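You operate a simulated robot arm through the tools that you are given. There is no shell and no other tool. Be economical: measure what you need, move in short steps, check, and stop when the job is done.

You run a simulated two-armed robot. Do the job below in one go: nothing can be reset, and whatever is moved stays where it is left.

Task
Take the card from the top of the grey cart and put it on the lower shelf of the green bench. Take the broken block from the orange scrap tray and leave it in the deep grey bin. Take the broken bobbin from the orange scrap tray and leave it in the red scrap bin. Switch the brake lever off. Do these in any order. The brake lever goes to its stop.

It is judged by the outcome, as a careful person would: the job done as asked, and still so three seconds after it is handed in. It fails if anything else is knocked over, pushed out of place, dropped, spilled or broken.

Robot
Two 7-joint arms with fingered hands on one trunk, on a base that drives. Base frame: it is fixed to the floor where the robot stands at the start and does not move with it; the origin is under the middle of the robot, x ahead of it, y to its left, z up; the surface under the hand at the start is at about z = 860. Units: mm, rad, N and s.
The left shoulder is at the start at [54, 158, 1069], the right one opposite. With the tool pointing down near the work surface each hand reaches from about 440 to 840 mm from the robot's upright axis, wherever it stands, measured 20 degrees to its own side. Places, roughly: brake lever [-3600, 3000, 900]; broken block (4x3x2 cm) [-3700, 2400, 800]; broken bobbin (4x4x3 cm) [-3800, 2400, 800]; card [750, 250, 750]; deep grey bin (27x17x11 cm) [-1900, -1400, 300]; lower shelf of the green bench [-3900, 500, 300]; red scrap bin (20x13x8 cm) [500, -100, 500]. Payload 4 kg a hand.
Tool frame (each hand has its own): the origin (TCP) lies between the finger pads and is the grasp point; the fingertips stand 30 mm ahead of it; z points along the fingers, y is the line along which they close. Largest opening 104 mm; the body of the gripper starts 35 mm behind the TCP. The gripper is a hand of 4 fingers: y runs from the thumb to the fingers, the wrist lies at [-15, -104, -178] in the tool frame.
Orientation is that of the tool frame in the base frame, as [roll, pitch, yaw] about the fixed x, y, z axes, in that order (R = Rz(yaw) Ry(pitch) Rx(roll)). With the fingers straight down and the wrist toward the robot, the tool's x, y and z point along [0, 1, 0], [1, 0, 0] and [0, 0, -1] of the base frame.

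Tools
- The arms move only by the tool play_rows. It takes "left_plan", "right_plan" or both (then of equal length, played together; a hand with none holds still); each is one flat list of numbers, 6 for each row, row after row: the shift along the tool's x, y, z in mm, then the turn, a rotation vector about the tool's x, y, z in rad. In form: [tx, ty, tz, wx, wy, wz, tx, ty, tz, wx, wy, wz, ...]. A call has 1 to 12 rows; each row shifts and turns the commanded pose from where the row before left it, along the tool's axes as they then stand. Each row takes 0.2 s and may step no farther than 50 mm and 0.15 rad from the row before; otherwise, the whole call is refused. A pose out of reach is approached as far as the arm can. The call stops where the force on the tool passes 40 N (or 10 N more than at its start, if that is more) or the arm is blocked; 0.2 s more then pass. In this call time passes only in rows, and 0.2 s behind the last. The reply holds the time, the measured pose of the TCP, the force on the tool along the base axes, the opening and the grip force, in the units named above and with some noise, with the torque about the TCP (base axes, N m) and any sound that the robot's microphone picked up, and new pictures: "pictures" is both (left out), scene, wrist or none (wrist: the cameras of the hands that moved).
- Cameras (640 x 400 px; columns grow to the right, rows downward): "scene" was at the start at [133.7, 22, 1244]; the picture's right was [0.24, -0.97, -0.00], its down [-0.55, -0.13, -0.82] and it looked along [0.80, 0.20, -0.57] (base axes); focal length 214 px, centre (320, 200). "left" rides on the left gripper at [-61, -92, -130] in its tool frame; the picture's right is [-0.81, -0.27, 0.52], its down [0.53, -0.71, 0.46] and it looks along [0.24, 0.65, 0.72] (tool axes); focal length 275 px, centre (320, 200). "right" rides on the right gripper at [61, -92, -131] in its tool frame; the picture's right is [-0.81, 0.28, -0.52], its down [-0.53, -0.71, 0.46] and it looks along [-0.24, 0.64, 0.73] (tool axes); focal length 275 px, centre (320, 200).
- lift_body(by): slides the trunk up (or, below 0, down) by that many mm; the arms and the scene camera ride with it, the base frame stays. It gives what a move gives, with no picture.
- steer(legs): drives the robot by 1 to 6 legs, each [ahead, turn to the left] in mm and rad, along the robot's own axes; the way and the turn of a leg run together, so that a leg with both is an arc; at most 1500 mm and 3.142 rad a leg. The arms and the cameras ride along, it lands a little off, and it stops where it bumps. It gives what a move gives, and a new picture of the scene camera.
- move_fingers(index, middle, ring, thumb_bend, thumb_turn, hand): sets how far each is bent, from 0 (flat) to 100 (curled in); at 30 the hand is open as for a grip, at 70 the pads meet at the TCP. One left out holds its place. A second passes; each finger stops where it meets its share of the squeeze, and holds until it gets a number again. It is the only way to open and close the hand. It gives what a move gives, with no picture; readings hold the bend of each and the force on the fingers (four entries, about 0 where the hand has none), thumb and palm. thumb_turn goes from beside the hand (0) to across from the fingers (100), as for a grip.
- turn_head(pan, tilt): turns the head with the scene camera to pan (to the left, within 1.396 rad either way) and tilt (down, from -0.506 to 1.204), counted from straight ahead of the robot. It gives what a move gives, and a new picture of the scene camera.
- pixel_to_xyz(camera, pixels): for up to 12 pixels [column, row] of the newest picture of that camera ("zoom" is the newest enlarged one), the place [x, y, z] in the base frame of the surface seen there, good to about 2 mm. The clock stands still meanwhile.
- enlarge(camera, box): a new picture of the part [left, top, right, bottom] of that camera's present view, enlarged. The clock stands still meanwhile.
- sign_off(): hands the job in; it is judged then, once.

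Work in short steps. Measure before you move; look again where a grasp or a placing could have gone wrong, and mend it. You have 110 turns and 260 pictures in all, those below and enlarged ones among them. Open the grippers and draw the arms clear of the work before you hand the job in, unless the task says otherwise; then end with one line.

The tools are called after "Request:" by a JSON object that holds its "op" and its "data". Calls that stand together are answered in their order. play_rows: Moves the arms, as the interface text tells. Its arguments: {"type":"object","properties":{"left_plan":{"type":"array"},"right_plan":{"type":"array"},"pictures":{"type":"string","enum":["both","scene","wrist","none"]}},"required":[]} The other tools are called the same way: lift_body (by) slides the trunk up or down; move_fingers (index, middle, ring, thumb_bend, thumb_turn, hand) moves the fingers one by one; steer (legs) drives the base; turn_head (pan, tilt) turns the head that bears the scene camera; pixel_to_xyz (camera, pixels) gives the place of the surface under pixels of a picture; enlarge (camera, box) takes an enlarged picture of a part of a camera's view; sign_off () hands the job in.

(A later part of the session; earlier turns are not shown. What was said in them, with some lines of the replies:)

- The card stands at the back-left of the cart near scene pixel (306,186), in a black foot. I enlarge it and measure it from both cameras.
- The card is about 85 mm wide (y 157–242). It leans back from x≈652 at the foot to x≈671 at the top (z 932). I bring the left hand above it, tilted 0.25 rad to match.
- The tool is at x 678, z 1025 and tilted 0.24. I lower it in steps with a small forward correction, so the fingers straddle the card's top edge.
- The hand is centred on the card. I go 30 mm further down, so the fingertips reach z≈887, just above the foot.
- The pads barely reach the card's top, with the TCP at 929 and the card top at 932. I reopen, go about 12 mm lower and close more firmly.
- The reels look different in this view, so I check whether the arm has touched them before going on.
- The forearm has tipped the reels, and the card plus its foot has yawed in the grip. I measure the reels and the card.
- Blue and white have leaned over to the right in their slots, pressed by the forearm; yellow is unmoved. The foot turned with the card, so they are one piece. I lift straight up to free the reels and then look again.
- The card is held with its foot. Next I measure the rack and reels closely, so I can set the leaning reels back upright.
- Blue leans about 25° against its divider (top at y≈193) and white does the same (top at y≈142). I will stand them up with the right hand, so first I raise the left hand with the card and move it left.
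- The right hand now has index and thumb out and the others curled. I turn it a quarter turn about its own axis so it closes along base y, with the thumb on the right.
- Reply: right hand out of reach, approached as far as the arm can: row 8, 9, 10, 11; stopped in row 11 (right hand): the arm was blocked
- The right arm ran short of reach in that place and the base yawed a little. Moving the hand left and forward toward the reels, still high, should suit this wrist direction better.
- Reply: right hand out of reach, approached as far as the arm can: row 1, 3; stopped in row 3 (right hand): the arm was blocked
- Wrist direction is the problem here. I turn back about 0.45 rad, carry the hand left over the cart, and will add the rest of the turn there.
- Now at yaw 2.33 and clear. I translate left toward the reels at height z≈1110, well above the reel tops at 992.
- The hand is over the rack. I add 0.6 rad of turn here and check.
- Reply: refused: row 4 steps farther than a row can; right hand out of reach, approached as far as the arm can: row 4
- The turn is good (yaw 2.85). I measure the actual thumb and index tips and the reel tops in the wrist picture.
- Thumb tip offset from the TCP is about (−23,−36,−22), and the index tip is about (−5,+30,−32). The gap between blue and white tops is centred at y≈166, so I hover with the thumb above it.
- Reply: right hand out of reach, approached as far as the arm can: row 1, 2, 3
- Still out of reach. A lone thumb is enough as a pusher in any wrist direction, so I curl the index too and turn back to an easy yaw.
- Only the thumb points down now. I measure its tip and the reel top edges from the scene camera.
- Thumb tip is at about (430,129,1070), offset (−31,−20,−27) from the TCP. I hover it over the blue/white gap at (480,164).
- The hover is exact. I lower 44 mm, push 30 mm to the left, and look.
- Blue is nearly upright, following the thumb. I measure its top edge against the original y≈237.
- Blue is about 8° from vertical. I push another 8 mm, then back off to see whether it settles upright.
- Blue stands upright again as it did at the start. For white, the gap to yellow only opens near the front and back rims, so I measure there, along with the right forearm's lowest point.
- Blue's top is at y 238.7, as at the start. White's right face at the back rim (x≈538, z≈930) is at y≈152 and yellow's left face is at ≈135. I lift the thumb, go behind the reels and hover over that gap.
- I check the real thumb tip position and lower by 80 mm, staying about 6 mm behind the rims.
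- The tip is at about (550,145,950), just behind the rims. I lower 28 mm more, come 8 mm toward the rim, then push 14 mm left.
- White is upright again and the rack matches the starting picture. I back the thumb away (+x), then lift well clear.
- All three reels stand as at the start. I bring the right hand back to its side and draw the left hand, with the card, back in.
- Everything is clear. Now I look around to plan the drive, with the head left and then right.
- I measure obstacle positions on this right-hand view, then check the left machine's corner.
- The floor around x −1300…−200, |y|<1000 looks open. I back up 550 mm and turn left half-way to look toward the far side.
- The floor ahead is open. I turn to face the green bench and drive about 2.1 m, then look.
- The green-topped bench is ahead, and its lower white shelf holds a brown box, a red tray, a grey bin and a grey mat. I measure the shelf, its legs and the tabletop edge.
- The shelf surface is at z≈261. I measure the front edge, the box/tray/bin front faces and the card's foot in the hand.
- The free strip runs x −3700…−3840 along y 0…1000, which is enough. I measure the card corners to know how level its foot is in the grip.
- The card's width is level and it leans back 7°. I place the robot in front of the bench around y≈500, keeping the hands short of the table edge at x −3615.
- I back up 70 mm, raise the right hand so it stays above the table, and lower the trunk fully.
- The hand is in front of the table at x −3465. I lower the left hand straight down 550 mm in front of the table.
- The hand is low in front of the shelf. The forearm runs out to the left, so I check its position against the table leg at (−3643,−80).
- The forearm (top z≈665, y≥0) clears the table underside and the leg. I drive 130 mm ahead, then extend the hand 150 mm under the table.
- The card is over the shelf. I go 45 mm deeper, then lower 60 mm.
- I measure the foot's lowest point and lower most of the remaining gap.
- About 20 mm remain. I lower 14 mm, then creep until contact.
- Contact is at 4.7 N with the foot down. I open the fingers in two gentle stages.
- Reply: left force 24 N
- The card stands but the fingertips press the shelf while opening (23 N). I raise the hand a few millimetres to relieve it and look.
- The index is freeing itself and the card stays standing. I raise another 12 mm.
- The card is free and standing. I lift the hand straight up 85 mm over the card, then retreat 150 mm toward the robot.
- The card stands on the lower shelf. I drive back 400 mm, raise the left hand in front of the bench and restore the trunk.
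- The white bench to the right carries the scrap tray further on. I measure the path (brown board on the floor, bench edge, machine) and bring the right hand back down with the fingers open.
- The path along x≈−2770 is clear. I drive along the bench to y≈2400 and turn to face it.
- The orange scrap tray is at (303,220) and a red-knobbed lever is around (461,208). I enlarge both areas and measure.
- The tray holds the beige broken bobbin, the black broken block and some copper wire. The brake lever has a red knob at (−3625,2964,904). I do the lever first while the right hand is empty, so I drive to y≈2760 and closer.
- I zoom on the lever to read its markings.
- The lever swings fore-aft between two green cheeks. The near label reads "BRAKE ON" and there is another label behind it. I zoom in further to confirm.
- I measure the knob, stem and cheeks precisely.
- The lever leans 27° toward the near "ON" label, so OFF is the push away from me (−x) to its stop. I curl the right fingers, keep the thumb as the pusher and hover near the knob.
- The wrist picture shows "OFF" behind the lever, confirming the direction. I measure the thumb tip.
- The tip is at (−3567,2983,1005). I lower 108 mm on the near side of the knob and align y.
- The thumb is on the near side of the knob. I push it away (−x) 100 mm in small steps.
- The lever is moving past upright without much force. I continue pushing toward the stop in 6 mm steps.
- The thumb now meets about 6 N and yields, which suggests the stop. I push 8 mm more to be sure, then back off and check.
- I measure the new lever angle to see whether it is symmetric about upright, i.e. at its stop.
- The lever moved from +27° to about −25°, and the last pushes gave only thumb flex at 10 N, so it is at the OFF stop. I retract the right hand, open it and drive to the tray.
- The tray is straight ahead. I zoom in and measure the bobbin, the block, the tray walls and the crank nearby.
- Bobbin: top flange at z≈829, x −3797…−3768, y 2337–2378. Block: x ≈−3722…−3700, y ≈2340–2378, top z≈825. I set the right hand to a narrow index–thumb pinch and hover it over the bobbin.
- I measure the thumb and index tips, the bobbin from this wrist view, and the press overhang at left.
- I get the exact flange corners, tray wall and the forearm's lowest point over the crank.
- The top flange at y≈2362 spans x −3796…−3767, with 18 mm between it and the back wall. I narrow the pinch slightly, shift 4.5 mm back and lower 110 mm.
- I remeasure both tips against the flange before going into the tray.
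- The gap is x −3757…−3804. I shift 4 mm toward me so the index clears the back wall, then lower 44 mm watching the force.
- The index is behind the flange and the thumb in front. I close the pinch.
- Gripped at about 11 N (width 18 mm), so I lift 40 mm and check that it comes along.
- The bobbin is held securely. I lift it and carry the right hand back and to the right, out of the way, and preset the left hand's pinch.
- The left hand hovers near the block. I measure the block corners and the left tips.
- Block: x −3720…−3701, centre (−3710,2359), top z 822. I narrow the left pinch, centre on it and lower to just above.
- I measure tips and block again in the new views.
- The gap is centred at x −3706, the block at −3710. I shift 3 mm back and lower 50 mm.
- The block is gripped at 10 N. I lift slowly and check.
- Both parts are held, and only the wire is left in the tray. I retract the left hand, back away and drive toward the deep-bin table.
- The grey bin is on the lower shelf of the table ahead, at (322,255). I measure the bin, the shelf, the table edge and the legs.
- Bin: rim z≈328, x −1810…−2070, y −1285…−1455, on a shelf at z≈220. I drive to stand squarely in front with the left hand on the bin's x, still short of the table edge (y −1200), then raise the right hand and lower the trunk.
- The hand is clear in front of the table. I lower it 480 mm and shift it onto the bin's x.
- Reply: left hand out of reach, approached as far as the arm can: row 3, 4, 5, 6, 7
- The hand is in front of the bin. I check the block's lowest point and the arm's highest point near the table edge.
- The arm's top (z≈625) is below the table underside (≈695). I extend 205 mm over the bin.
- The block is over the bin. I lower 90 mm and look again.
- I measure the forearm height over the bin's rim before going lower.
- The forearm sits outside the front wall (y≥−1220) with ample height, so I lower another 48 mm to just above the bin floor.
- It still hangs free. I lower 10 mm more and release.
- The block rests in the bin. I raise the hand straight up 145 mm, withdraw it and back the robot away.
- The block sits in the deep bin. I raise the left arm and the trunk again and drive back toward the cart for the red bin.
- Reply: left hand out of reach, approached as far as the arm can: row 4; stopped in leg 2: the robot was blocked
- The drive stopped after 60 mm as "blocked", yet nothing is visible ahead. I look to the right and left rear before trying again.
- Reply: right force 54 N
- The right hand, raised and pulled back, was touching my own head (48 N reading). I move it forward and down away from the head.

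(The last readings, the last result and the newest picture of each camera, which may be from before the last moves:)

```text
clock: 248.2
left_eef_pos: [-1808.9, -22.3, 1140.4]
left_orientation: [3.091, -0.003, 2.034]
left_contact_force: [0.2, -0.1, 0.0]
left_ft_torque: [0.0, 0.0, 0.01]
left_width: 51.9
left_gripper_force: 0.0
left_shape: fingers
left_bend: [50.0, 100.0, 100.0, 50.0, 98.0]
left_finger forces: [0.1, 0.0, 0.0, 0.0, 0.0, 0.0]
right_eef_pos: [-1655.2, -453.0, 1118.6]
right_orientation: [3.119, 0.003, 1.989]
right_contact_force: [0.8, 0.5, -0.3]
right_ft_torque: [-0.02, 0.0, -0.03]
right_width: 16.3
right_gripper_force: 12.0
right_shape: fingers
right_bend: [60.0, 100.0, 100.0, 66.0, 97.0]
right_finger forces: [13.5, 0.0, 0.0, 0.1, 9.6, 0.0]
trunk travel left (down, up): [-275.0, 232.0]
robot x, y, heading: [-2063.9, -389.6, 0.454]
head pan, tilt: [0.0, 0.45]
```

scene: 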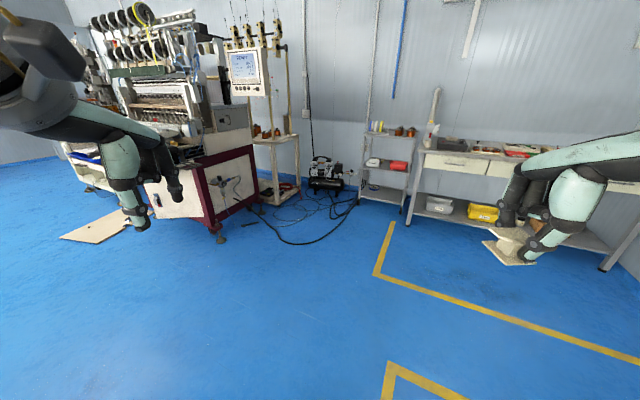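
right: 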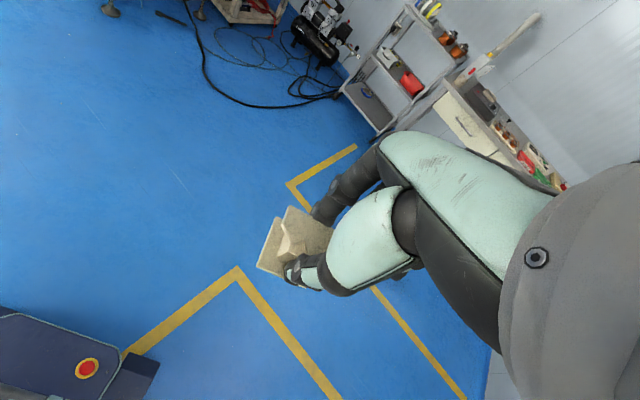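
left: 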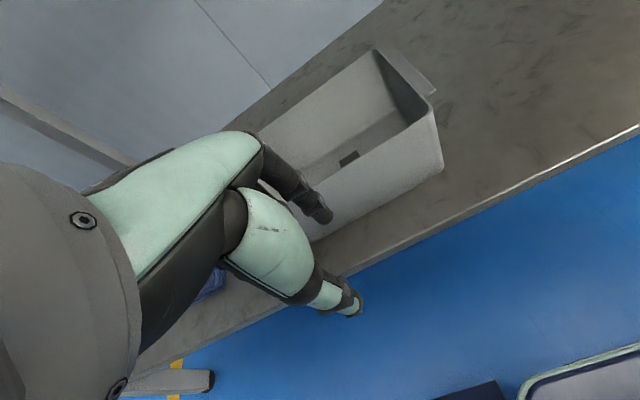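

Clear now. I drive to about (−580,330) and turn toward the cart.

Request:
{"op": "steer", "data": {"legs": [[1400, 0], [250, 0], [0, -0.8]]}}

Request:
{"op": "turn_head", "data": {"pan": 0, "tilt": 0.55}}

```text
clock: 256.9
left_eef_pos: [-342.3, 657.2, 1150.5]
left_orientation: [3.033, -0.057, 1.997]
left_contact_force: [0.5, -0.7, -1.4]
left_ft_torque: [-0.02, 0.01, 0.01]
left_width: 51.9
left_gripper_force: 0.1
left_shape: fingers
left_bend: [50.0, 100.0, 100.0, 50.0, 98.0]
left_finger forces: [0.0, 0.0, 0.0, 0.1, 0.0, 0.1]
right_eef_pos: [-183.4, 236.4, 1116.9]
right_orientation: [3.113, -0.015, 1.985]
right_contact_force: [-0.8, -0.4, 0.4]
right_ft_torque: [0.06, 0.02, -0.01]
right_width: 16.5
right_gripper_force: 11.6
right_shape: fingers
right_bend: [60.0, 100.0, 100.0, 66.0, 97.0]
right_finger forces: [13.3, 0.0, 0.0, 0.0, 10.0, 0.0]
trunk travel left (down, up): [-275.0, 232.0]
robot x, y, heading: [-597.9, 324.8, 0.451]
head pan, tilt: [0.0, 0.45]
stopped in leg 2: the robot was blocked; the commanded pose is now the measured one
```

scene: 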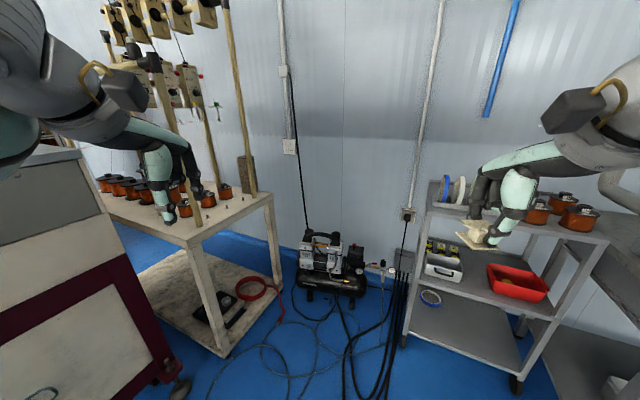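

```text
clock: 257.6
left_eef_pos: [-341.7, 658.7, 1148.2]
left_orientation: [3.037, -0.06, 1.999]
left_contact_force: [0.0, 0.3, -0.1]
left_ft_torque: [0.01, 0.01, 0.0]
left_width: 52.0
left_gripper_force: 0.0
left_shape: fingers
left_bend: [50.0, 100.0, 100.0, 50.0, 98.0]
left_finger forces: [0.1, 0.1, 0.0, 0.1, 0.1, 0.0]
right_eef_pos: [-182.7, 235.4, 1115.2]
right_orientation: [3.115, -0.016, 1.984]
right_contact_force: [-0.4, 0.2, 0.5]
right_ft_torque: [-0.04, -0.01, 0.0]
right_width: 16.8
right_gripper_force: 11.6
right_shape: fingers
right_bend: [60.0, 100.0, 100.0, 66.0, 97.0]
right_finger forces: [13.4, 0.0, 0.0, 0.0, 9.8, 0.0]
trunk travel left (down, up): [-275.0, 232.0]
robot x, y, heading: [-593.6, 320.5, 0.451]
head pan, tilt: [0.0, 0.55]
```

scene: 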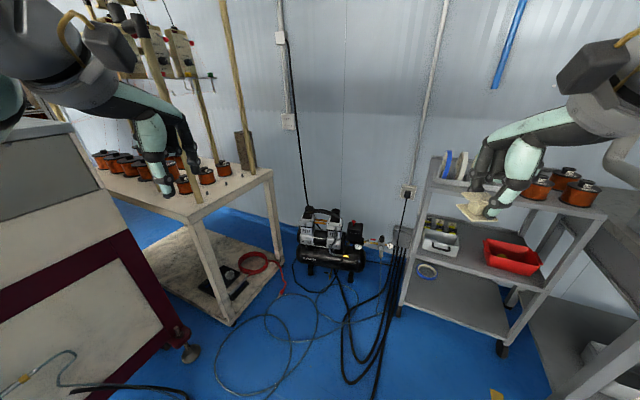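

The left elbow probably met the machine cabinet on the left. I look left to see how close it is.

Request:
{"op": "turn_head", "data": {"pan": 1.2, "tilt": 0.5}}

```text
clock: 259.0
left_eef_pos: [-340.8, 658.0, 1147.4]
left_orientation: [3.038, -0.061, 2.0]
left_contact_force: [-0.1, 0.1, -0.3]
left_ft_torque: [0.0, -0.03, -0.01]
left_width: 52.0
left_gripper_force: 0.0
left_shape: fingers
left_bend: [50.0, 100.0, 100.0, 50.0, 98.0]
left_finger forces: [0.0, 0.0, 0.0, 0.0, 0.1, 0.0]
right_eef_pos: [-183.2, 237.5, 1114.9]
right_orientation: [3.114, -0.018, 1.986]
right_contact_force: [0.1, 0.2, 0.6]
right_ft_torque: [0.0, 0.01, 0.02]
right_width: 16.7
right_gripper_force: 12.0
right_shape: fingers
right_bend: [60.0, 100.0, 100.0, 66.0, 97.0]
right_finger forces: [13.3, 0.0, 0.0, 0.0, 9.9, 0.1]
trunk travel left (down, up): [-275.0, 232.0]
robot x, y, heading: [-594.6, 326.6, 0.452]
head pan, tilt: [1.201, 0.499]
```

scene: 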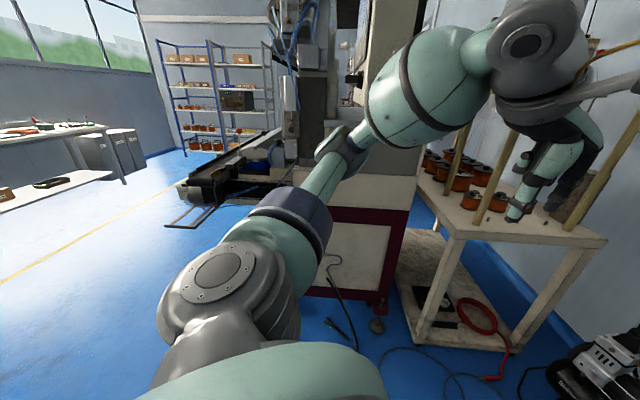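

The left forearm is against the machine's upright. I back straight off the way I came, then turn right.

Request:
{"op": "steer", "data": {"legs": [[-200, 0], [0, -0.75]]}}

Request:
{"op": "turn_head", "data": {"pan": 1.2, "tilt": 0.4}}

```text
clock: 263.0
left_eef_pos: [-325.6, 318.4, 1128.2]
left_orientation: [3.082, -0.033, 1.252]
left_contact_force: [0.0, 1.0, -0.2]
left_ft_torque: [0.01, -0.01, -0.02]
left_width: 52.1
left_gripper_force: 0.1
left_shape: fingers
left_bend: [50.0, 100.0, 100.0, 50.0, 98.0]
left_finger forces: [0.0, 0.0, 0.0, 0.1, 0.1, 0.0]
right_eef_pos: [-503.7, -99.8, 1110.4]
right_orientation: [3.139, 0.006, 1.228]
right_contact_force: [-0.3, -0.4, -0.4]
right_ft_torque: [0.0, 0.01, 0.01]
right_width: 16.7
right_gripper_force: 11.6
right_shape: fingers
right_bend: [60.0, 100.0, 100.0, 66.0, 97.0]
right_finger forces: [13.2, 0.1, 0.0, 0.0, 9.6, 0.0]
trunk travel left (down, up): [-275.0, 232.0]
robot x, y, heading: [-777.1, 238.8, -0.308]
head pan, tilt: [1.201, 0.499]
```

scene: 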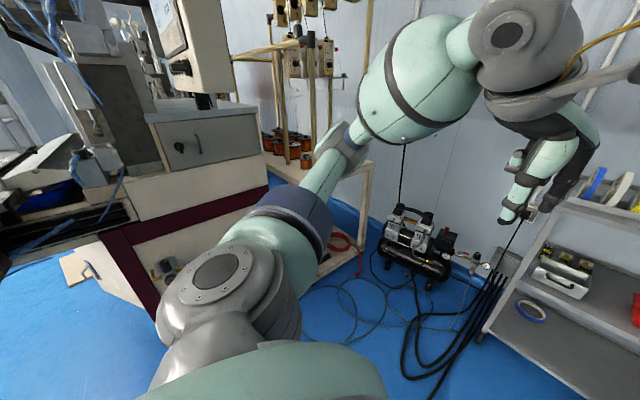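

```text
clock: 263.7
left_eef_pos: [-338.6, 321.4, 1134.3]
left_orientation: [3.07, -0.035, 1.25]
left_contact_force: [0.5, -0.4, 0.1]
left_ft_torque: [0.01, 0.0, 0.0]
left_width: 52.0
left_gripper_force: 0.1
left_shape: fingers
left_bend: [50.0, 100.0, 100.0, 50.0, 98.0]
left_finger forces: [0.0, 0.0, 0.0, 0.1, 0.0, 0.0]
right_eef_pos: [-517.0, -94.8, 1113.6]
right_orientation: [3.126, 0.006, 1.227]
right_contact_force: [0.2, 0.1, 0.7]
right_ft_torque: [0.02, -0.05, 0.0]
right_width: 16.4
right_gripper_force: 12.0
right_shape: fingers
right_bend: [60.0, 100.0, 100.0, 67.0, 97.0]
right_finger forces: [13.5, 0.0, 0.0, 0.1, 10.0, 0.0]
trunk travel left (down, up): [-275.0, 232.0]
robot x, y, heading: [-773.4, 234.5, -0.306]
head pan, tilt: [1.201, 0.4]
```

scene: 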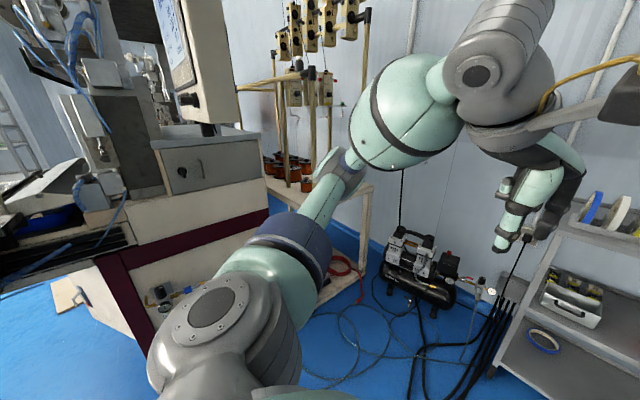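

The machine is untouched in position. I park the left hand further left and back, then drive to the cart stance left of centre.

Request:
{"op": "play_rows", "data": {"left_plan": [38, -20, 0, 0, 0, 0, 38, -20, 0, 0, 0, 0, 38, -20, 0, 0, 0, 0, 30, -20, 0, 0, 0, 0], "pictures": "none"}}

Request:
{"op": "steer", "data": {"legs": [[0, 0.34], [640, 0], [0, -0.39]]}}

Request:
{"op": "turn_head", "data": {"pan": -0.1, "tilt": 0.7}}

```text
clock: 264.7
left_eef_pos: [-371.3, 487.8, 1134.1]
left_orientation: [3.07, -0.035, 1.25]
left_contact_force: [-1.3, 0.2, -0.6]
left_ft_torque: [-0.01, -0.04, 0.04]
left_width: 51.9
left_gripper_force: 0.0
left_shape: fingers
left_bend: [50.0, 100.0, 100.0, 50.0, 98.0]
left_finger forces: [0.0, 0.0, 0.0, 0.1, 0.0, 0.1]
right_eef_pos: [-518.5, -93.6, 1116.3]
right_orientation: [3.124, 0.005, 1.229]
right_contact_force: [-1.0, 0.8, 0.1]
right_ft_torque: [-0.01, 0.0, -0.02]
right_width: 16.4
right_gripper_force: 11.7
right_shape: fingers
right_bend: [60.0, 100.0, 100.0, 67.0, 97.0]
right_finger forces: [13.3, 0.0, 0.0, 0.1, 10.0, 0.1]
trunk travel left (down, up): [-275.0, 232.0]
robot x, y, heading: [-776.0, 242.2, -0.305]
head pan, tilt: [1.201, 0.4]
```

```text
clock: 271.0
left_eef_pos: [285.6, 485.5, 1135.0]
left_orientation: [3.071, -0.036, 1.198]
left_contact_force: [-1.0, 0.3, 0.7]
left_ft_torque: [0.02, 0.0, -0.01]
left_width: 52.3
left_gripper_force: 0.0
left_shape: fingers
left_bend: [50.0, 100.0, 100.0, 50.0, 98.0]
left_finger forces: [0.0, 0.0, 0.1, 0.0, 0.1, 0.0]
right_eef_pos: [106.8, -87.8, 1114.9]
right_orientation: [3.126, 0.006, 1.174]
right_contact_force: [0.1, 0.9, -0.4]
right_ft_torque: [0.0, -0.04, 0.0]
right_width: 16.4
right_gripper_force: 11.2
right_shape: fingers
right_bend: [60.0, 100.0, 100.0, 67.0, 97.0]
right_finger forces: [13.3, 0.0, 0.0, 0.1, 9.8, 0.0]
trunk travel left (down, up): [-275.0, 232.0]
robot x, y, heading: [-132.3, 266.6, -0.357]
head pan, tilt: [1.201, 0.4]
```

scene: 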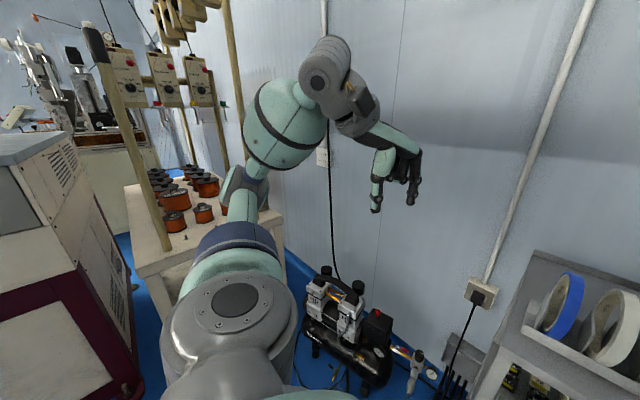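

```text
clock: 272.4
left_eef_pos: [271.7, 490.2, 1137.5]
left_orientation: [3.061, -0.036, 1.196]
left_contact_force: [0.6, 0.3, -0.4]
left_ft_torque: [-0.02, -0.01, 0.02]
left_width: 51.9
left_gripper_force: 0.1
left_shape: fingers
left_bend: [50.0, 100.0, 100.0, 50.0, 97.0]
left_finger forces: [0.0, 0.1, 0.1, 0.1, 0.1, 0.0]
right_eef_pos: [95.5, -83.3, 1118.1]
right_orientation: [3.114, 0.005, 1.174]
right_contact_force: [0.0, -0.6, -0.8]
right_ft_torque: [0.01, 0.0, -0.05]
right_width: 16.4
right_gripper_force: 11.6
right_shape: fingers
right_bend: [60.0, 100.0, 100.0, 67.0, 97.0]
right_finger forces: [13.2, 0.0, 0.0, 0.0, 10.0, 0.1]
trunk travel left (down, up): [-275.0, 232.0]
robot x, y, heading: [-132.3, 264.7, -0.352]
head pan, tilt: [-0.099, 0.7]
```

scene: 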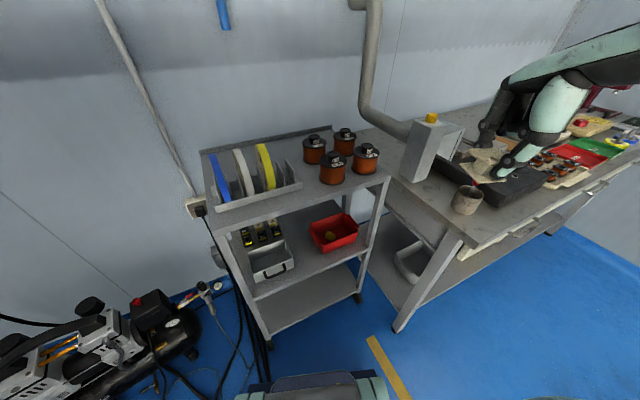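

I measure the red bin, the cart's front edge and underside, the leg, and the counter edge and leg.

Request:
{"op": "enlarge", "data": {"camera": "scene", "box": [220, 150, 420, 300]}}

Request:
{"op": "pixel_to_xyz", "data": {"camera": "scene", "pixels": [[310, 225], [325, 250], [357, 233], [343, 215], [330, 235], [320, 245], [388, 178], [280, 212], [360, 295], [465, 240], [400, 325], [413, 178]]}}

```text
2.67 times, centred on (320, 225) of scene
```

zoom: 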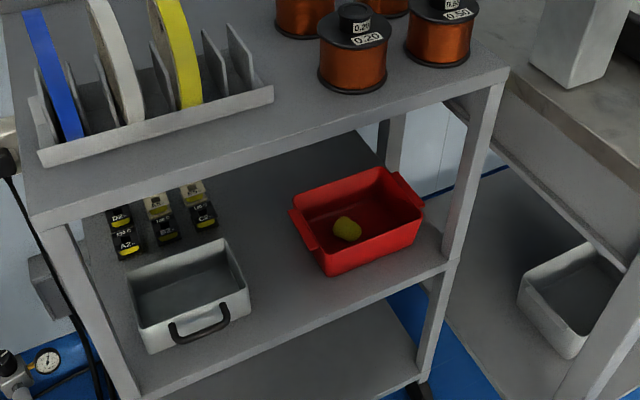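

```text
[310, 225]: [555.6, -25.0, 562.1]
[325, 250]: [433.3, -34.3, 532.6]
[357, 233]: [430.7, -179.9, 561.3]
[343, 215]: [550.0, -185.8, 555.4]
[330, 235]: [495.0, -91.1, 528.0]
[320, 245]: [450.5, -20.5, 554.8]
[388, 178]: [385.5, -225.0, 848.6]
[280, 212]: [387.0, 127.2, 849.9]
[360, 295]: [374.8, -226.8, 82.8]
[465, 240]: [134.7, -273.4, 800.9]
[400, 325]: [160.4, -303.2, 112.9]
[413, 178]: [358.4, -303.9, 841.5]
```

Red bin: x 432–555, y −25…−182, rim z≈562, with a yellow lump near y −91. The cart's front edge is x 385 and its top underside ≈835. I lower the trunk and drive 130 mm closer.

Request:
{"op": "lift_body", "data": {"by": -270}}

Request:
{"op": "steer", "data": {"legs": [[125, 0]]}}

```text
clock: 275.2
left_eef_pos: [272.0, 490.4, 868.4]
left_orientation: [3.062, -0.033, 1.198]
left_contact_force: [0.8, 0.4, 0.1]
left_ft_torque: [-0.01, -0.02, 0.02]
left_width: 52.2
left_gripper_force: 0.1
left_shape: fingers
left_bend: [50.0, 100.0, 100.0, 50.0, 97.0]
left_finger forces: [0.0, 0.1, 0.0, 0.0, 0.0, 0.0]
right_eef_pos: [94.6, -83.2, 849.1]
right_orientation: [3.114, 0.004, 1.173]
right_contact_force: [-0.5, 0.6, 0.2]
right_ft_torque: [0.0, -0.02, -0.04]
right_width: 16.4
right_gripper_force: 11.6
right_shape: fingers
right_bend: [60.0, 100.0, 100.0, 67.0, 97.0]
right_finger forces: [13.2, 0.0, 0.0, 0.0, 10.0, 0.0]
trunk travel left (down, up): [-5.0, 502.0]
robot x, y, heading: [-132.7, 262.8, -0.362]
head pan, tilt: [-0.099, 0.7]
```

```text
clock: 276.5
left_eef_pos: [397.0, 443.1, 864.9]
left_orientation: [3.069, -0.035, 1.197]
left_contact_force: [0.7, 0.2, -2.0]
left_ft_torque: [0.05, 0.05, 0.03]
left_width: 52.1
left_gripper_force: 0.1
left_shape: fingers
left_bend: [50.0, 100.0, 100.0, 50.0, 97.0]
left_finger forces: [0.0, 0.1, 0.0, 0.0, 0.0, 0.0]
right_eef_pos: [218.1, -128.5, 844.1]
right_orientation: [3.126, 0.004, 1.176]
right_contact_force: [0.9, 0.3, 0.1]
right_ft_torque: [0.02, 0.07, 0.01]
right_width: 16.3
right_gripper_force: 11.3
right_shape: fingers
right_bend: [60.0, 100.0, 100.0, 67.0, 97.0]
right_finger forces: [13.2, 0.1, 0.0, 0.0, 9.9, 0.0]
trunk travel left (down, up): [-5.0, 502.0]
robot x, y, heading: [-14.5, 217.0, -0.358]
head pan, tilt: [-0.099, 0.7]
```

scene: 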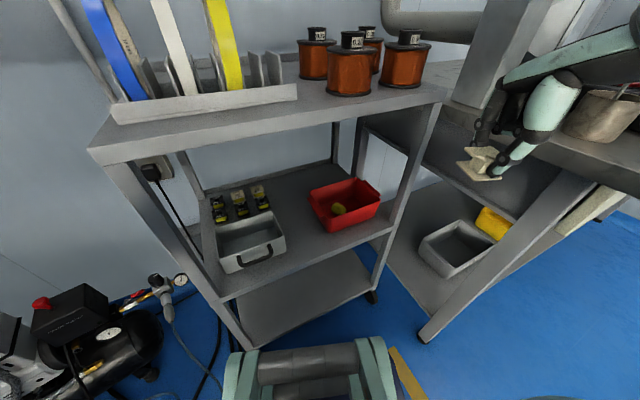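

I shift the right hand left in front of the cart, lower it 205 mm and tilt the fingers 0.5 rad forward.

Request:
{"op": "play_rows", "data": {"right_plan": [41, -8, 0, 0, 0, 0, 41, -8, 0, 0, 0, 0, 0, 0, 41, 0, 0, 0, 0, 0, 41, 0, 0, 0, 0, 0, 41, 0, 0, 0, 0, 0, 41, 0, 0, 0, 0, 0, 41, 0, 0, 0, 0, 0, 0, -0.13, 0, 0, 0, 0, 0, -0.13, 0, 0, 0, 0, 0, -0.13, 0, 0, 0, 0, 0, -0.13, 0, 0]}}

```text
clock: 278.2
left_eef_pos: [387.1, 461.8, 863.1]
left_orientation: [3.052, -0.016, 1.196]
left_contact_force: [0.2, -1.2, -0.8]
left_ft_torque: [-0.02, 0.03, 0.01]
left_width: 52.1
left_gripper_force: 0.0
left_shape: fingers
left_bend: [50.0, 100.0, 100.0, 50.0, 98.0]
left_finger forces: [0.0, 0.1, 0.0, 0.0, 0.0, 0.1]
right_eef_pos: [329.6, -34.3, 775.6]
right_orientation: [2.858, 0.018, 1.184]
right_contact_force: [-0.2, -0.4, 0.1]
right_ft_torque: [-0.02, -0.03, 0.02]
right_width: 16.1
right_gripper_force: 10.8
right_shape: fingers
right_bend: [60.0, 100.0, 100.0, 67.0, 97.0]
right_finger forces: [12.0, 0.0, 0.1, 0.1, 9.5, 0.1]
right hand out of reach, approached as far as the arm can: row 3, 4, 5, 6, 7, 8
trunk travel left (down, up): [-5.0, 502.0]
robot x, y, heading: [-11.7, 216.0, -0.357]
head pan, tilt: [-0.099, 0.7]
stopped in row 8 (right hand): the arm was blocked; the commanded pose is now the measured one
```

scene: 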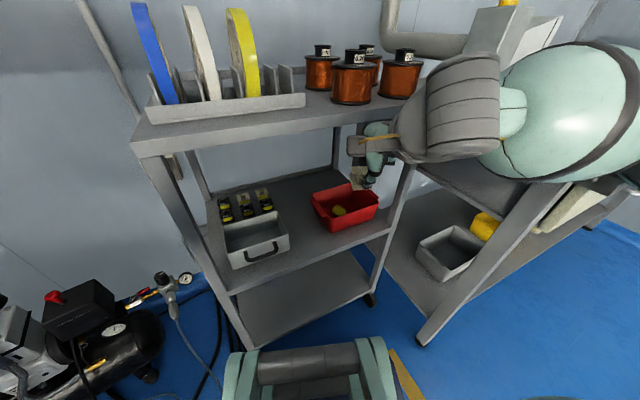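
right: 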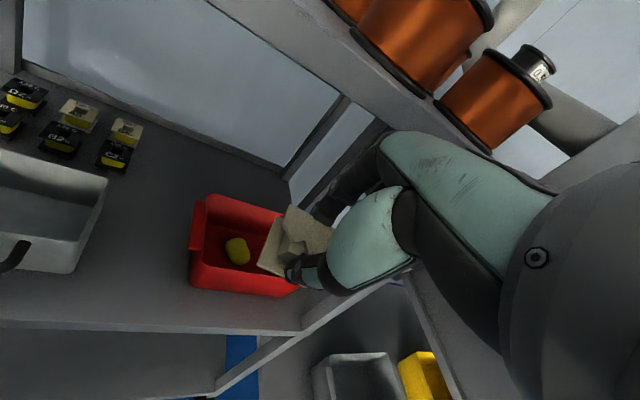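

Too close for the arm to fold, and the hand ended near the cart's edge. I drive straight back 150 mm before lowering further.

Request:
{"op": "steer", "data": {"legs": [[-150, 0]]}}

Request:
{"op": "play_rows", "data": {"right_plan": [0, 0, 40, -0.06, 0, 0, 0, -15, 40, -0.06, 0, 0, 0, -15, 40, -0.06, 0, 0, 0, -10, 20, -0.06, 0, 0]}}

```text
clock: 279.6
left_eef_pos: [248.0, 498.3, 867.2]
left_orientation: [3.062, -0.034, 1.197]
left_contact_force: [-0.3, -0.3, 0.8]
left_ft_torque: [-0.03, -0.05, 0.0]
left_width: 52.1
left_gripper_force: 0.1
left_shape: fingers
left_bend: [50.0, 100.0, 100.0, 50.0, 98.0]
left_finger forces: [0.0, 0.0, 0.0, 0.1, 0.0, 0.0]
right_eef_pos: [189.3, 1.4, 758.0]
right_orientation: [2.897, -0.003, 1.178]
right_contact_force: [-0.8, 0.9, -0.2]
right_ft_torque: [0.0, -0.02, -0.02]
right_width: 16.1
right_gripper_force: 10.3
right_shape: fingers
right_bend: [60.0, 100.0, 100.0, 67.0, 97.0]
right_finger forces: [11.4, 0.0, 0.0, 0.1, 9.4, 0.1]
trunk travel left (down, up): [-5.0, 502.0]
robot x, y, heading: [-157.2, 274.0, -0.36]
head pan, tilt: [-0.099, 0.7]
```

scene: 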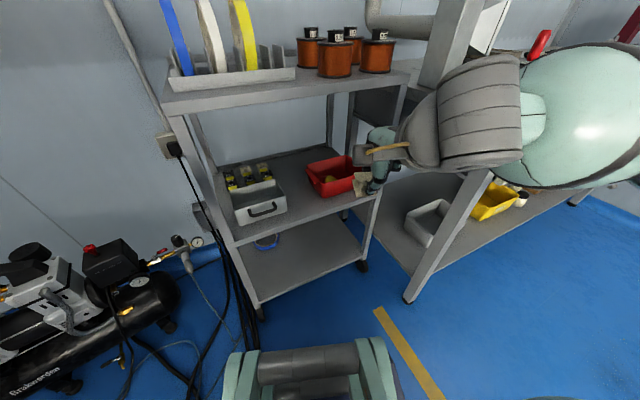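

```text
clock: 280.6
left_eef_pos: [239.8, 502.7, 870.9]
left_orientation: [3.053, -0.033, 1.198]
left_contact_force: [-0.6, 0.1, 0.1]
left_ft_torque: [0.02, 0.0, -0.03]
left_width: 52.2
left_gripper_force: 0.0
left_shape: fingers
left_bend: [50.0, 100.0, 100.0, 50.0, 98.0]
left_finger forces: [0.1, 0.1, 0.0, 0.1, 0.0, 0.0]
right_eef_pos: [222.8, 5.1, 621.4]
right_orientation: [2.653, -0.006, 1.184]
right_contact_force: [-0.2, -0.4, 0.2]
right_ft_torque: [0.03, -0.02, 0.0]
right_width: 16.1
right_gripper_force: 10.8
right_shape: fingers
right_bend: [60.0, 100.0, 100.0, 67.0, 97.0]
right_finger forces: [11.9, 0.0, 0.0, 0.1, 9.3, 0.1]
right hand out of reach, approached as far as the arm can: row 1, 2, 4
trunk travel left (down, up): [-5.0, 502.0]
robot x, y, heading: [-156.1, 273.5, -0.36]
head pan, tilt: [-0.099, 0.7]
```

scene: 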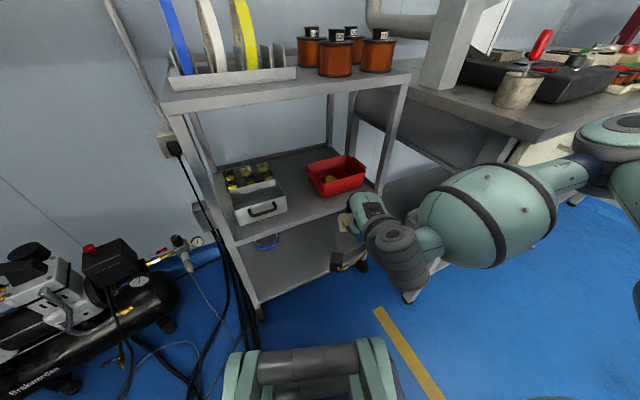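
right: 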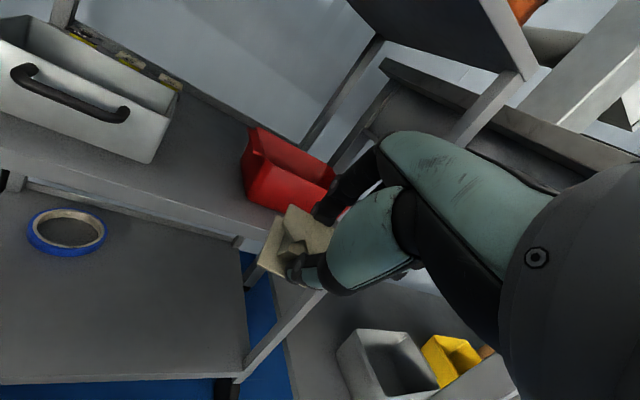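

The hand is at the right height, tilted 28°. Before moving forward I check the right forearm and elbow against the counter (front x≈135, y<−273).

Request:
{"op": "pixel_to_xyz", "data": {"camera": "scene", "pixels": [[490, 185], [540, 175], [570, 170], [605, 135], [625, 150], [430, 240], [400, 245], [520, 260], [630, 115]]}}

```text
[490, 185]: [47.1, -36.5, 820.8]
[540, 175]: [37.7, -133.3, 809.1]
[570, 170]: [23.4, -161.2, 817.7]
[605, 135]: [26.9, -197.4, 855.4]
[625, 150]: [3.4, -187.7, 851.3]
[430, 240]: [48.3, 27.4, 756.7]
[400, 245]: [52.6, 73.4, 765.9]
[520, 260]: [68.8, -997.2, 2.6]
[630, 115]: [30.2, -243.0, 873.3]
```

Extending the arm (rather than driving) keeps the elbow near x≈57, y≈−190, clear of the counter. I reach forward over the red bin, first five steps.

Request:
{"op": "play_rows", "data": {"right_plan": [-5.1, 42, 19, 0, 0, 0, -5.1, 42, 19, 0, 0, 0, -5.1, 42, 19, 0, 0, 0, -5.1, 41, 20, 0, 0, 0, -5.1, 41, 20, 0, 0, 0]}}

```text
clock: 281.8
left_eef_pos: [241.5, 500.9, 869.6]
left_orientation: [3.055, -0.036, 1.197]
left_contact_force: [-0.5, 0.8, 0.2]
left_ft_torque: [0.0, -0.01, -0.01]
left_width: 52.3
left_gripper_force: 0.0
left_shape: fingers
left_bend: [50.0, 100.0, 100.0, 50.0, 98.0]
left_finger forces: [0.0, 0.0, 0.0, 0.1, 0.0, 0.0]
right_eef_pos: [427.2, -105.7, 635.4]
right_orientation: [2.647, 0.0, 1.178]
right_contact_force: [-0.7, -0.3, 0.2]
right_ft_torque: [0.03, 0.01, -0.02]
right_width: 16.2
right_gripper_force: 10.3
right_shape: fingers
right_bend: [60.0, 100.0, 100.0, 67.0, 97.0]
right_finger forces: [11.8, 0.1, 0.1, 0.1, 9.4, 0.1]
trunk travel left (down, up): [-5.0, 502.0]
robot x, y, heading: [-158.9, 272.5, -0.36]
head pan, tilt: [-0.099, 0.7]
```

scene: 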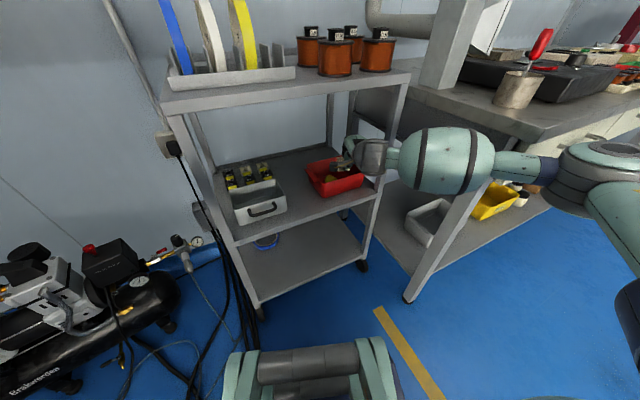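
right: 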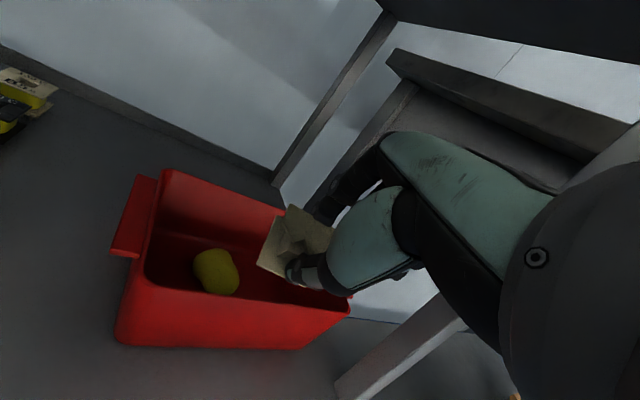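

Approaching well. I go the last 85 mm over the bin.

Request:
{"op": "play_rows", "data": {"right_plan": [-1, 36.4, 22, 0, 0, 0, -1, 36.4, 22, 0, 0, 0, 0, 0, 0, 0, 0, 0], "pictures": "wrist"}}

Request:
{"op": "enlarge", "data": {"camera": "scene", "box": [270, 110, 430, 230]}}

Request:
{"op": "pixel_to_xyz", "data": {"camera": "right", "pixels": [[270, 270], [300, 235], [260, 262], [290, 275], [300, 295], [230, 270]]}}

```text
clock: 282.6
left_eef_pos: [240.8, 501.5, 869.7]
left_orientation: [3.052, -0.035, 1.198]
left_contact_force: [-0.1, -0.4, -1.4]
left_ft_torque: [-0.01, -0.02, -0.01]
left_width: 52.1
left_gripper_force: 0.0
left_shape: fingers
left_bend: [50.0, 100.0, 100.0, 50.0, 98.0]
left_finger forces: [0.0, 0.1, 0.1, 0.1, 0.0, 0.0]
right_eef_pos: [505.9, -140.3, 631.0]
right_orientation: [2.646, -0.002, 1.178]
right_contact_force: [0.6, -0.4, 0.6]
right_ft_torque: [0.02, 0.01, -0.01]
right_width: 16.2
right_gripper_force: 10.8
right_shape: fingers
right_bend: [60.0, 100.0, 100.0, 67.0, 97.0]
right_finger forces: [11.8, 0.1, 0.0, 0.0, 9.5, 0.0]
trunk travel left (down, up): [-5.0, 502.0]
robot x, y, heading: [-159.4, 271.9, -0.362]
head pan, tilt: [-0.099, 0.7]
```

right: 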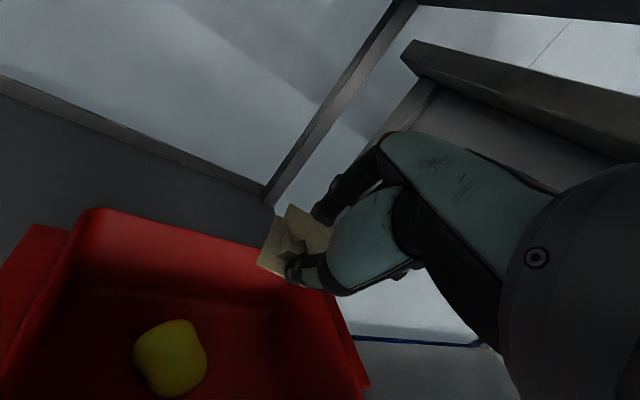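

```text
3.33 times, centred on (350, 170) of scene
```

zoom: 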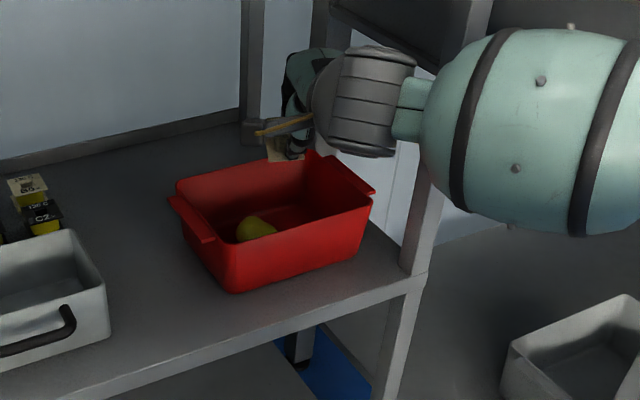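

```text
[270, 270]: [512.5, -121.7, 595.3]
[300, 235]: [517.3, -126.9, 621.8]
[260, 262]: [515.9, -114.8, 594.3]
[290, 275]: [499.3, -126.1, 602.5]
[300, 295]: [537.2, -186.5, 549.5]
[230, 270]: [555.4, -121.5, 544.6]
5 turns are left
```

Only 5 turns remain. The bobbin is over the bin (x≈515, y≈−125), so I lower it 62 mm into the bin and release.

Request:
{"op": "play_rows", "data": {"right_plan": [2, -13, 16.5, 0, 0, 0, 2, -13, 16.5, 0, 0, 0, 2, -13, 16.5, 0, 0, 0, 0, 0, 0, 0, 0, 0], "pictures": "none"}}

Request:
{"op": "move_fingers", "data": {"hand": "right", "index": 48, "thumb_bend": 48}}

Request:
{"op": "enlarge", "data": {"camera": "right", "box": [0, 160, 400, 400]}}

```text
clock: 283.6
left_eef_pos: [241.2, 501.6, 871.0]
left_orientation: [3.055, -0.034, 1.198]
left_contact_force: [-0.2, 0.2, 0.2]
left_ft_torque: [0.01, -0.02, 0.01]
left_width: 52.1
left_gripper_force: 0.0
left_shape: fingers
left_bend: [50.0, 100.0, 100.0, 50.0, 98.0]
left_finger forces: [0.1, 0.1, 0.1, 0.0, 0.1, 0.0]
right_eef_pos: [496.9, -132.1, 567.9]
right_orientation: [2.648, 0.0, 1.176]
right_contact_force: [0.2, -0.2, 0.3]
right_ft_torque: [0.0, 0.01, 0.03]
right_width: 16.2
right_gripper_force: 10.7
right_shape: fingers
right_bend: [60.0, 100.0, 100.0, 67.0, 97.0]
right_finger forces: [12.2, 0.1, 0.0, 0.0, 9.5, 0.0]
trunk travel left (down, up): [-5.0, 502.0]
robot x, y, heading: [-157.6, 273.5, -0.359]
head pan, tilt: [-0.099, 0.7]
```

```text
clock: 284.6
left_eef_pos: [241.0, 501.9, 869.7]
left_orientation: [3.057, -0.034, 1.197]
left_contact_force: [-0.4, 0.5, -0.2]
left_ft_torque: [0.0, -0.01, 0.0]
left_width: 52.1
left_gripper_force: 0.1
left_shape: fingers
left_bend: [50.0, 100.0, 100.0, 50.0, 98.0]
left_finger forces: [0.1, 0.1, 0.0, 0.0, 0.1, 0.0]
right_eef_pos: [498.0, -130.6, 567.4]
right_orientation: [2.646, -0.001, 1.175]
right_contact_force: [-0.5, 0.0, 0.5]
right_ft_torque: [0.0, 0.04, -0.02]
right_width: 56.9
right_gripper_force: 0.1
right_shape: fingers
right_bend: [48.0, 100.0, 100.0, 48.0, 97.0]
right_finger forces: [0.0, 0.1, 0.0, 0.1, 0.0, 0.1]
trunk travel left (down, up): [-5.0, 502.0]
robot x, y, heading: [-159.9, 273.2, -0.363]
head pan, tilt: [-0.099, 0.7]
```

```text
1.60 times, centred on (200, 280) of right
4 turns are left
```

zoom: 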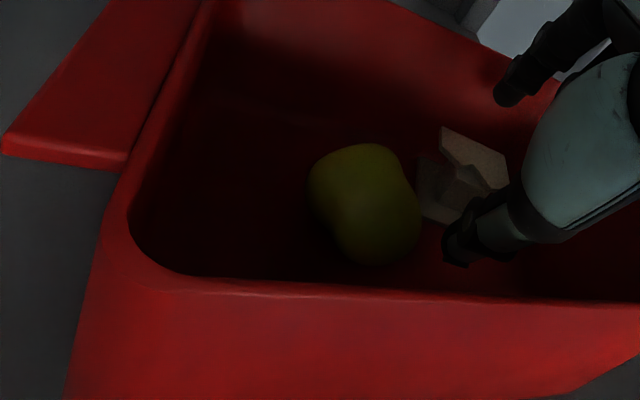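

The bobbin lies in the red bin. I raise the hand 75 mm, withdraw it along the way it came and back the robot off.

Request:
{"op": "play_rows", "data": {"right_plan": [0, 17.6, -33, 0, 0, 0, 0, 17.6, -33, 0, 0, 0, 3, -40, -22, 0, 0, 0, 5, -42, -19, 0, 0, 0, 5, -42, -19, 0, 0, 0, 5, -42, -19, 0, 0, 0, 5, -42, -19, 0, 0, 0, 5, -42, -19, 0, 0, 0], "pictures": "scene"}}

Request:
{"op": "steer", "data": {"legs": [[-200, 0]]}}

```text
clock: 286.4
left_eef_pos: [241.1, 501.2, 869.5]
left_orientation: [3.053, -0.034, 1.198]
left_contact_force: [-0.1, -0.7, 0.2]
left_ft_torque: [-0.01, 0.0, -0.01]
left_width: 52.1
left_gripper_force: 0.1
left_shape: fingers
left_bend: [50.0, 100.0, 100.0, 50.0, 98.0]
left_finger forces: [0.1, 0.0, 0.0, 0.0, 0.1, 0.0]
right_eef_pos: [246.7, -1.5, 626.5]
right_orientation: [2.647, -0.001, 1.177]
right_contact_force: [0.2, 0.5, 0.3]
right_ft_torque: [0.05, 0.0, -0.02]
right_width: 57.1
right_gripper_force: 0.1
right_shape: fingers
right_bend: [48.0, 100.0, 100.0, 48.0, 97.0]
right_finger forces: [0.1, 0.0, 0.0, 0.0, 0.0, 0.0]
trunk travel left (down, up): [-5.0, 502.0]
robot x, y, heading: [-157.9, 273.5, -0.357]
head pan, tilt: [-0.099, 0.7]
```

scene: 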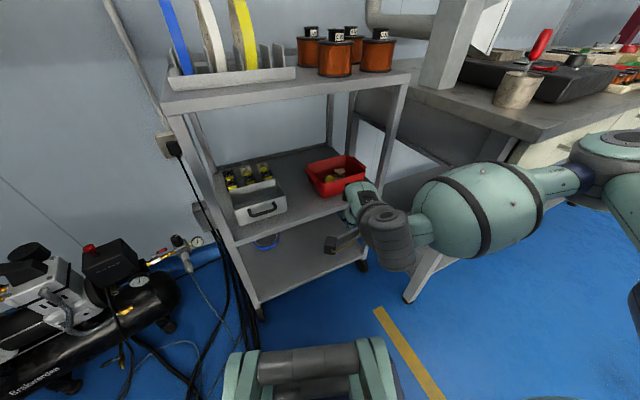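

```text
clock: 288.1
left_eef_pos: [48.3, 573.4, 869.8]
left_orientation: [3.053, -0.034, 1.193]
left_contact_force: [0.1, -0.5, -0.1]
left_ft_torque: [-0.02, 0.02, 0.02]
left_width: 52.2
left_gripper_force: 0.1
left_shape: fingers
left_bend: [50.0, 100.0, 100.0, 50.0, 98.0]
left_finger forces: [0.1, 0.1, 0.0, 0.0, 0.1, 0.1]
right_eef_pos: [53.2, 71.0, 628.4]
right_orientation: [2.647, -0.002, 1.175]
right_contact_force: [-0.6, 0.5, -0.4]
right_ft_torque: [0.0, 0.0, -0.01]
right_width: 56.9
right_gripper_force: 0.1
right_shape: fingers
right_bend: [48.0, 100.0, 100.0, 48.0, 97.0]
right_finger forces: [0.1, 0.1, 0.0, 0.1, 0.1, 0.1]
trunk travel left (down, up): [-5.0, 502.0]
robot x, y, heading: [-350.4, 345.2, -0.363]
head pan, tilt: [-0.099, 0.7]
3 turns are left
```

scene: 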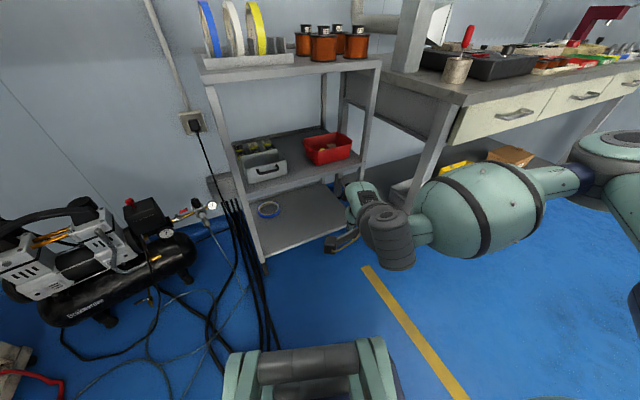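

Everything is in place and the arms are clear, so I open both hands fully.

Request:
{"op": "move_fingers", "data": {"hand": "right", "index": 30, "middle": 30, "ring": 30, "thumb_bend": 30}}

Request:
{"op": "move_fingers", "data": {"hand": "left", "index": 30, "middle": 30, "ring": 30, "thumb_bend": 30}}

```text
clock: 289.1
left_eef_pos: [38.8, 576.4, 873.8]
left_orientation: [3.042, -0.035, 1.195]
left_contact_force: [0.0, 0.5, 0.1]
left_ft_torque: [0.02, 0.01, 0.01]
left_width: 51.9
left_gripper_force: 0.1
left_shape: fingers
left_bend: [50.0, 100.0, 100.0, 50.0, 98.0]
left_finger forces: [0.0, 0.0, 0.1, 0.0, 0.0, 0.0]
right_eef_pos: [47.4, 72.4, 634.3]
right_orientation: [2.637, -0.003, 1.175]
right_contact_force: [-0.2, 0.1, 0.1]
right_ft_torque: [0.03, 0.02, -0.01]
right_width: 102.8
right_gripper_force: 0.0
right_shape: fingers
right_bend: [30.0, 30.0, 30.0, 30.0, 98.0]
right_finger forces: [0.0, 0.0, 0.1, 0.1, 0.0, 0.1]
trunk travel left (down, up): [-5.0, 502.0]
robot x, y, heading: [-348.7, 343.8, -0.36]
head pan, tilt: [-0.099, 0.7]
```

```text
clock: 290.1
left_eef_pos: [39.1, 576.7, 874.6]
left_orientation: [3.041, -0.037, 1.194]
left_contact_force: [-0.4, 0.3, 0.5]
left_ft_torque: [0.01, 0.02, -0.02]
left_width: 102.7
left_gripper_force: 0.2
left_shape: fingers
left_bend: [30.0, 30.0, 30.0, 30.0, 98.0]
left_finger forces: [0.1, 0.0, 0.0, 0.1, 0.1, 0.0]
right_eef_pos: [47.8, 72.2, 634.2]
right_orientation: [2.635, -0.002, 1.177]
right_contact_force: [-1.1, 1.1, 0.2]
right_ft_torque: [0.03, -0.02, 0.04]
right_width: 102.8
right_gripper_force: 0.0
right_shape: fingers
right_bend: [30.0, 30.0, 30.0, 30.0, 98.0]
right_finger forces: [0.0, 0.0, 0.1, 0.0, 0.1, 0.0]
trunk travel left (down, up): [-5.0, 502.0]
robot x, y, heading: [-350.6, 343.8, -0.359]
head pan, tilt: [-0.099, 0.7]
2 turns are left
```

Both hands are open and clear, so I hand the job in.

Request:
{"op": "sign_off", "data": {}}

```text
The job is handed in.
```

All four parts are done: the card stands on the green bench's lower shelf, the block is in the deep grey bin, the bobbin is in the red scrap bin, and the brake lever is at its OFF stop. On the way, my forearm tipped the blue and white tape reels on the cart, which I stood back up to within a few millimetres, and my left arm bumped the tall machine, which looked unmoved.
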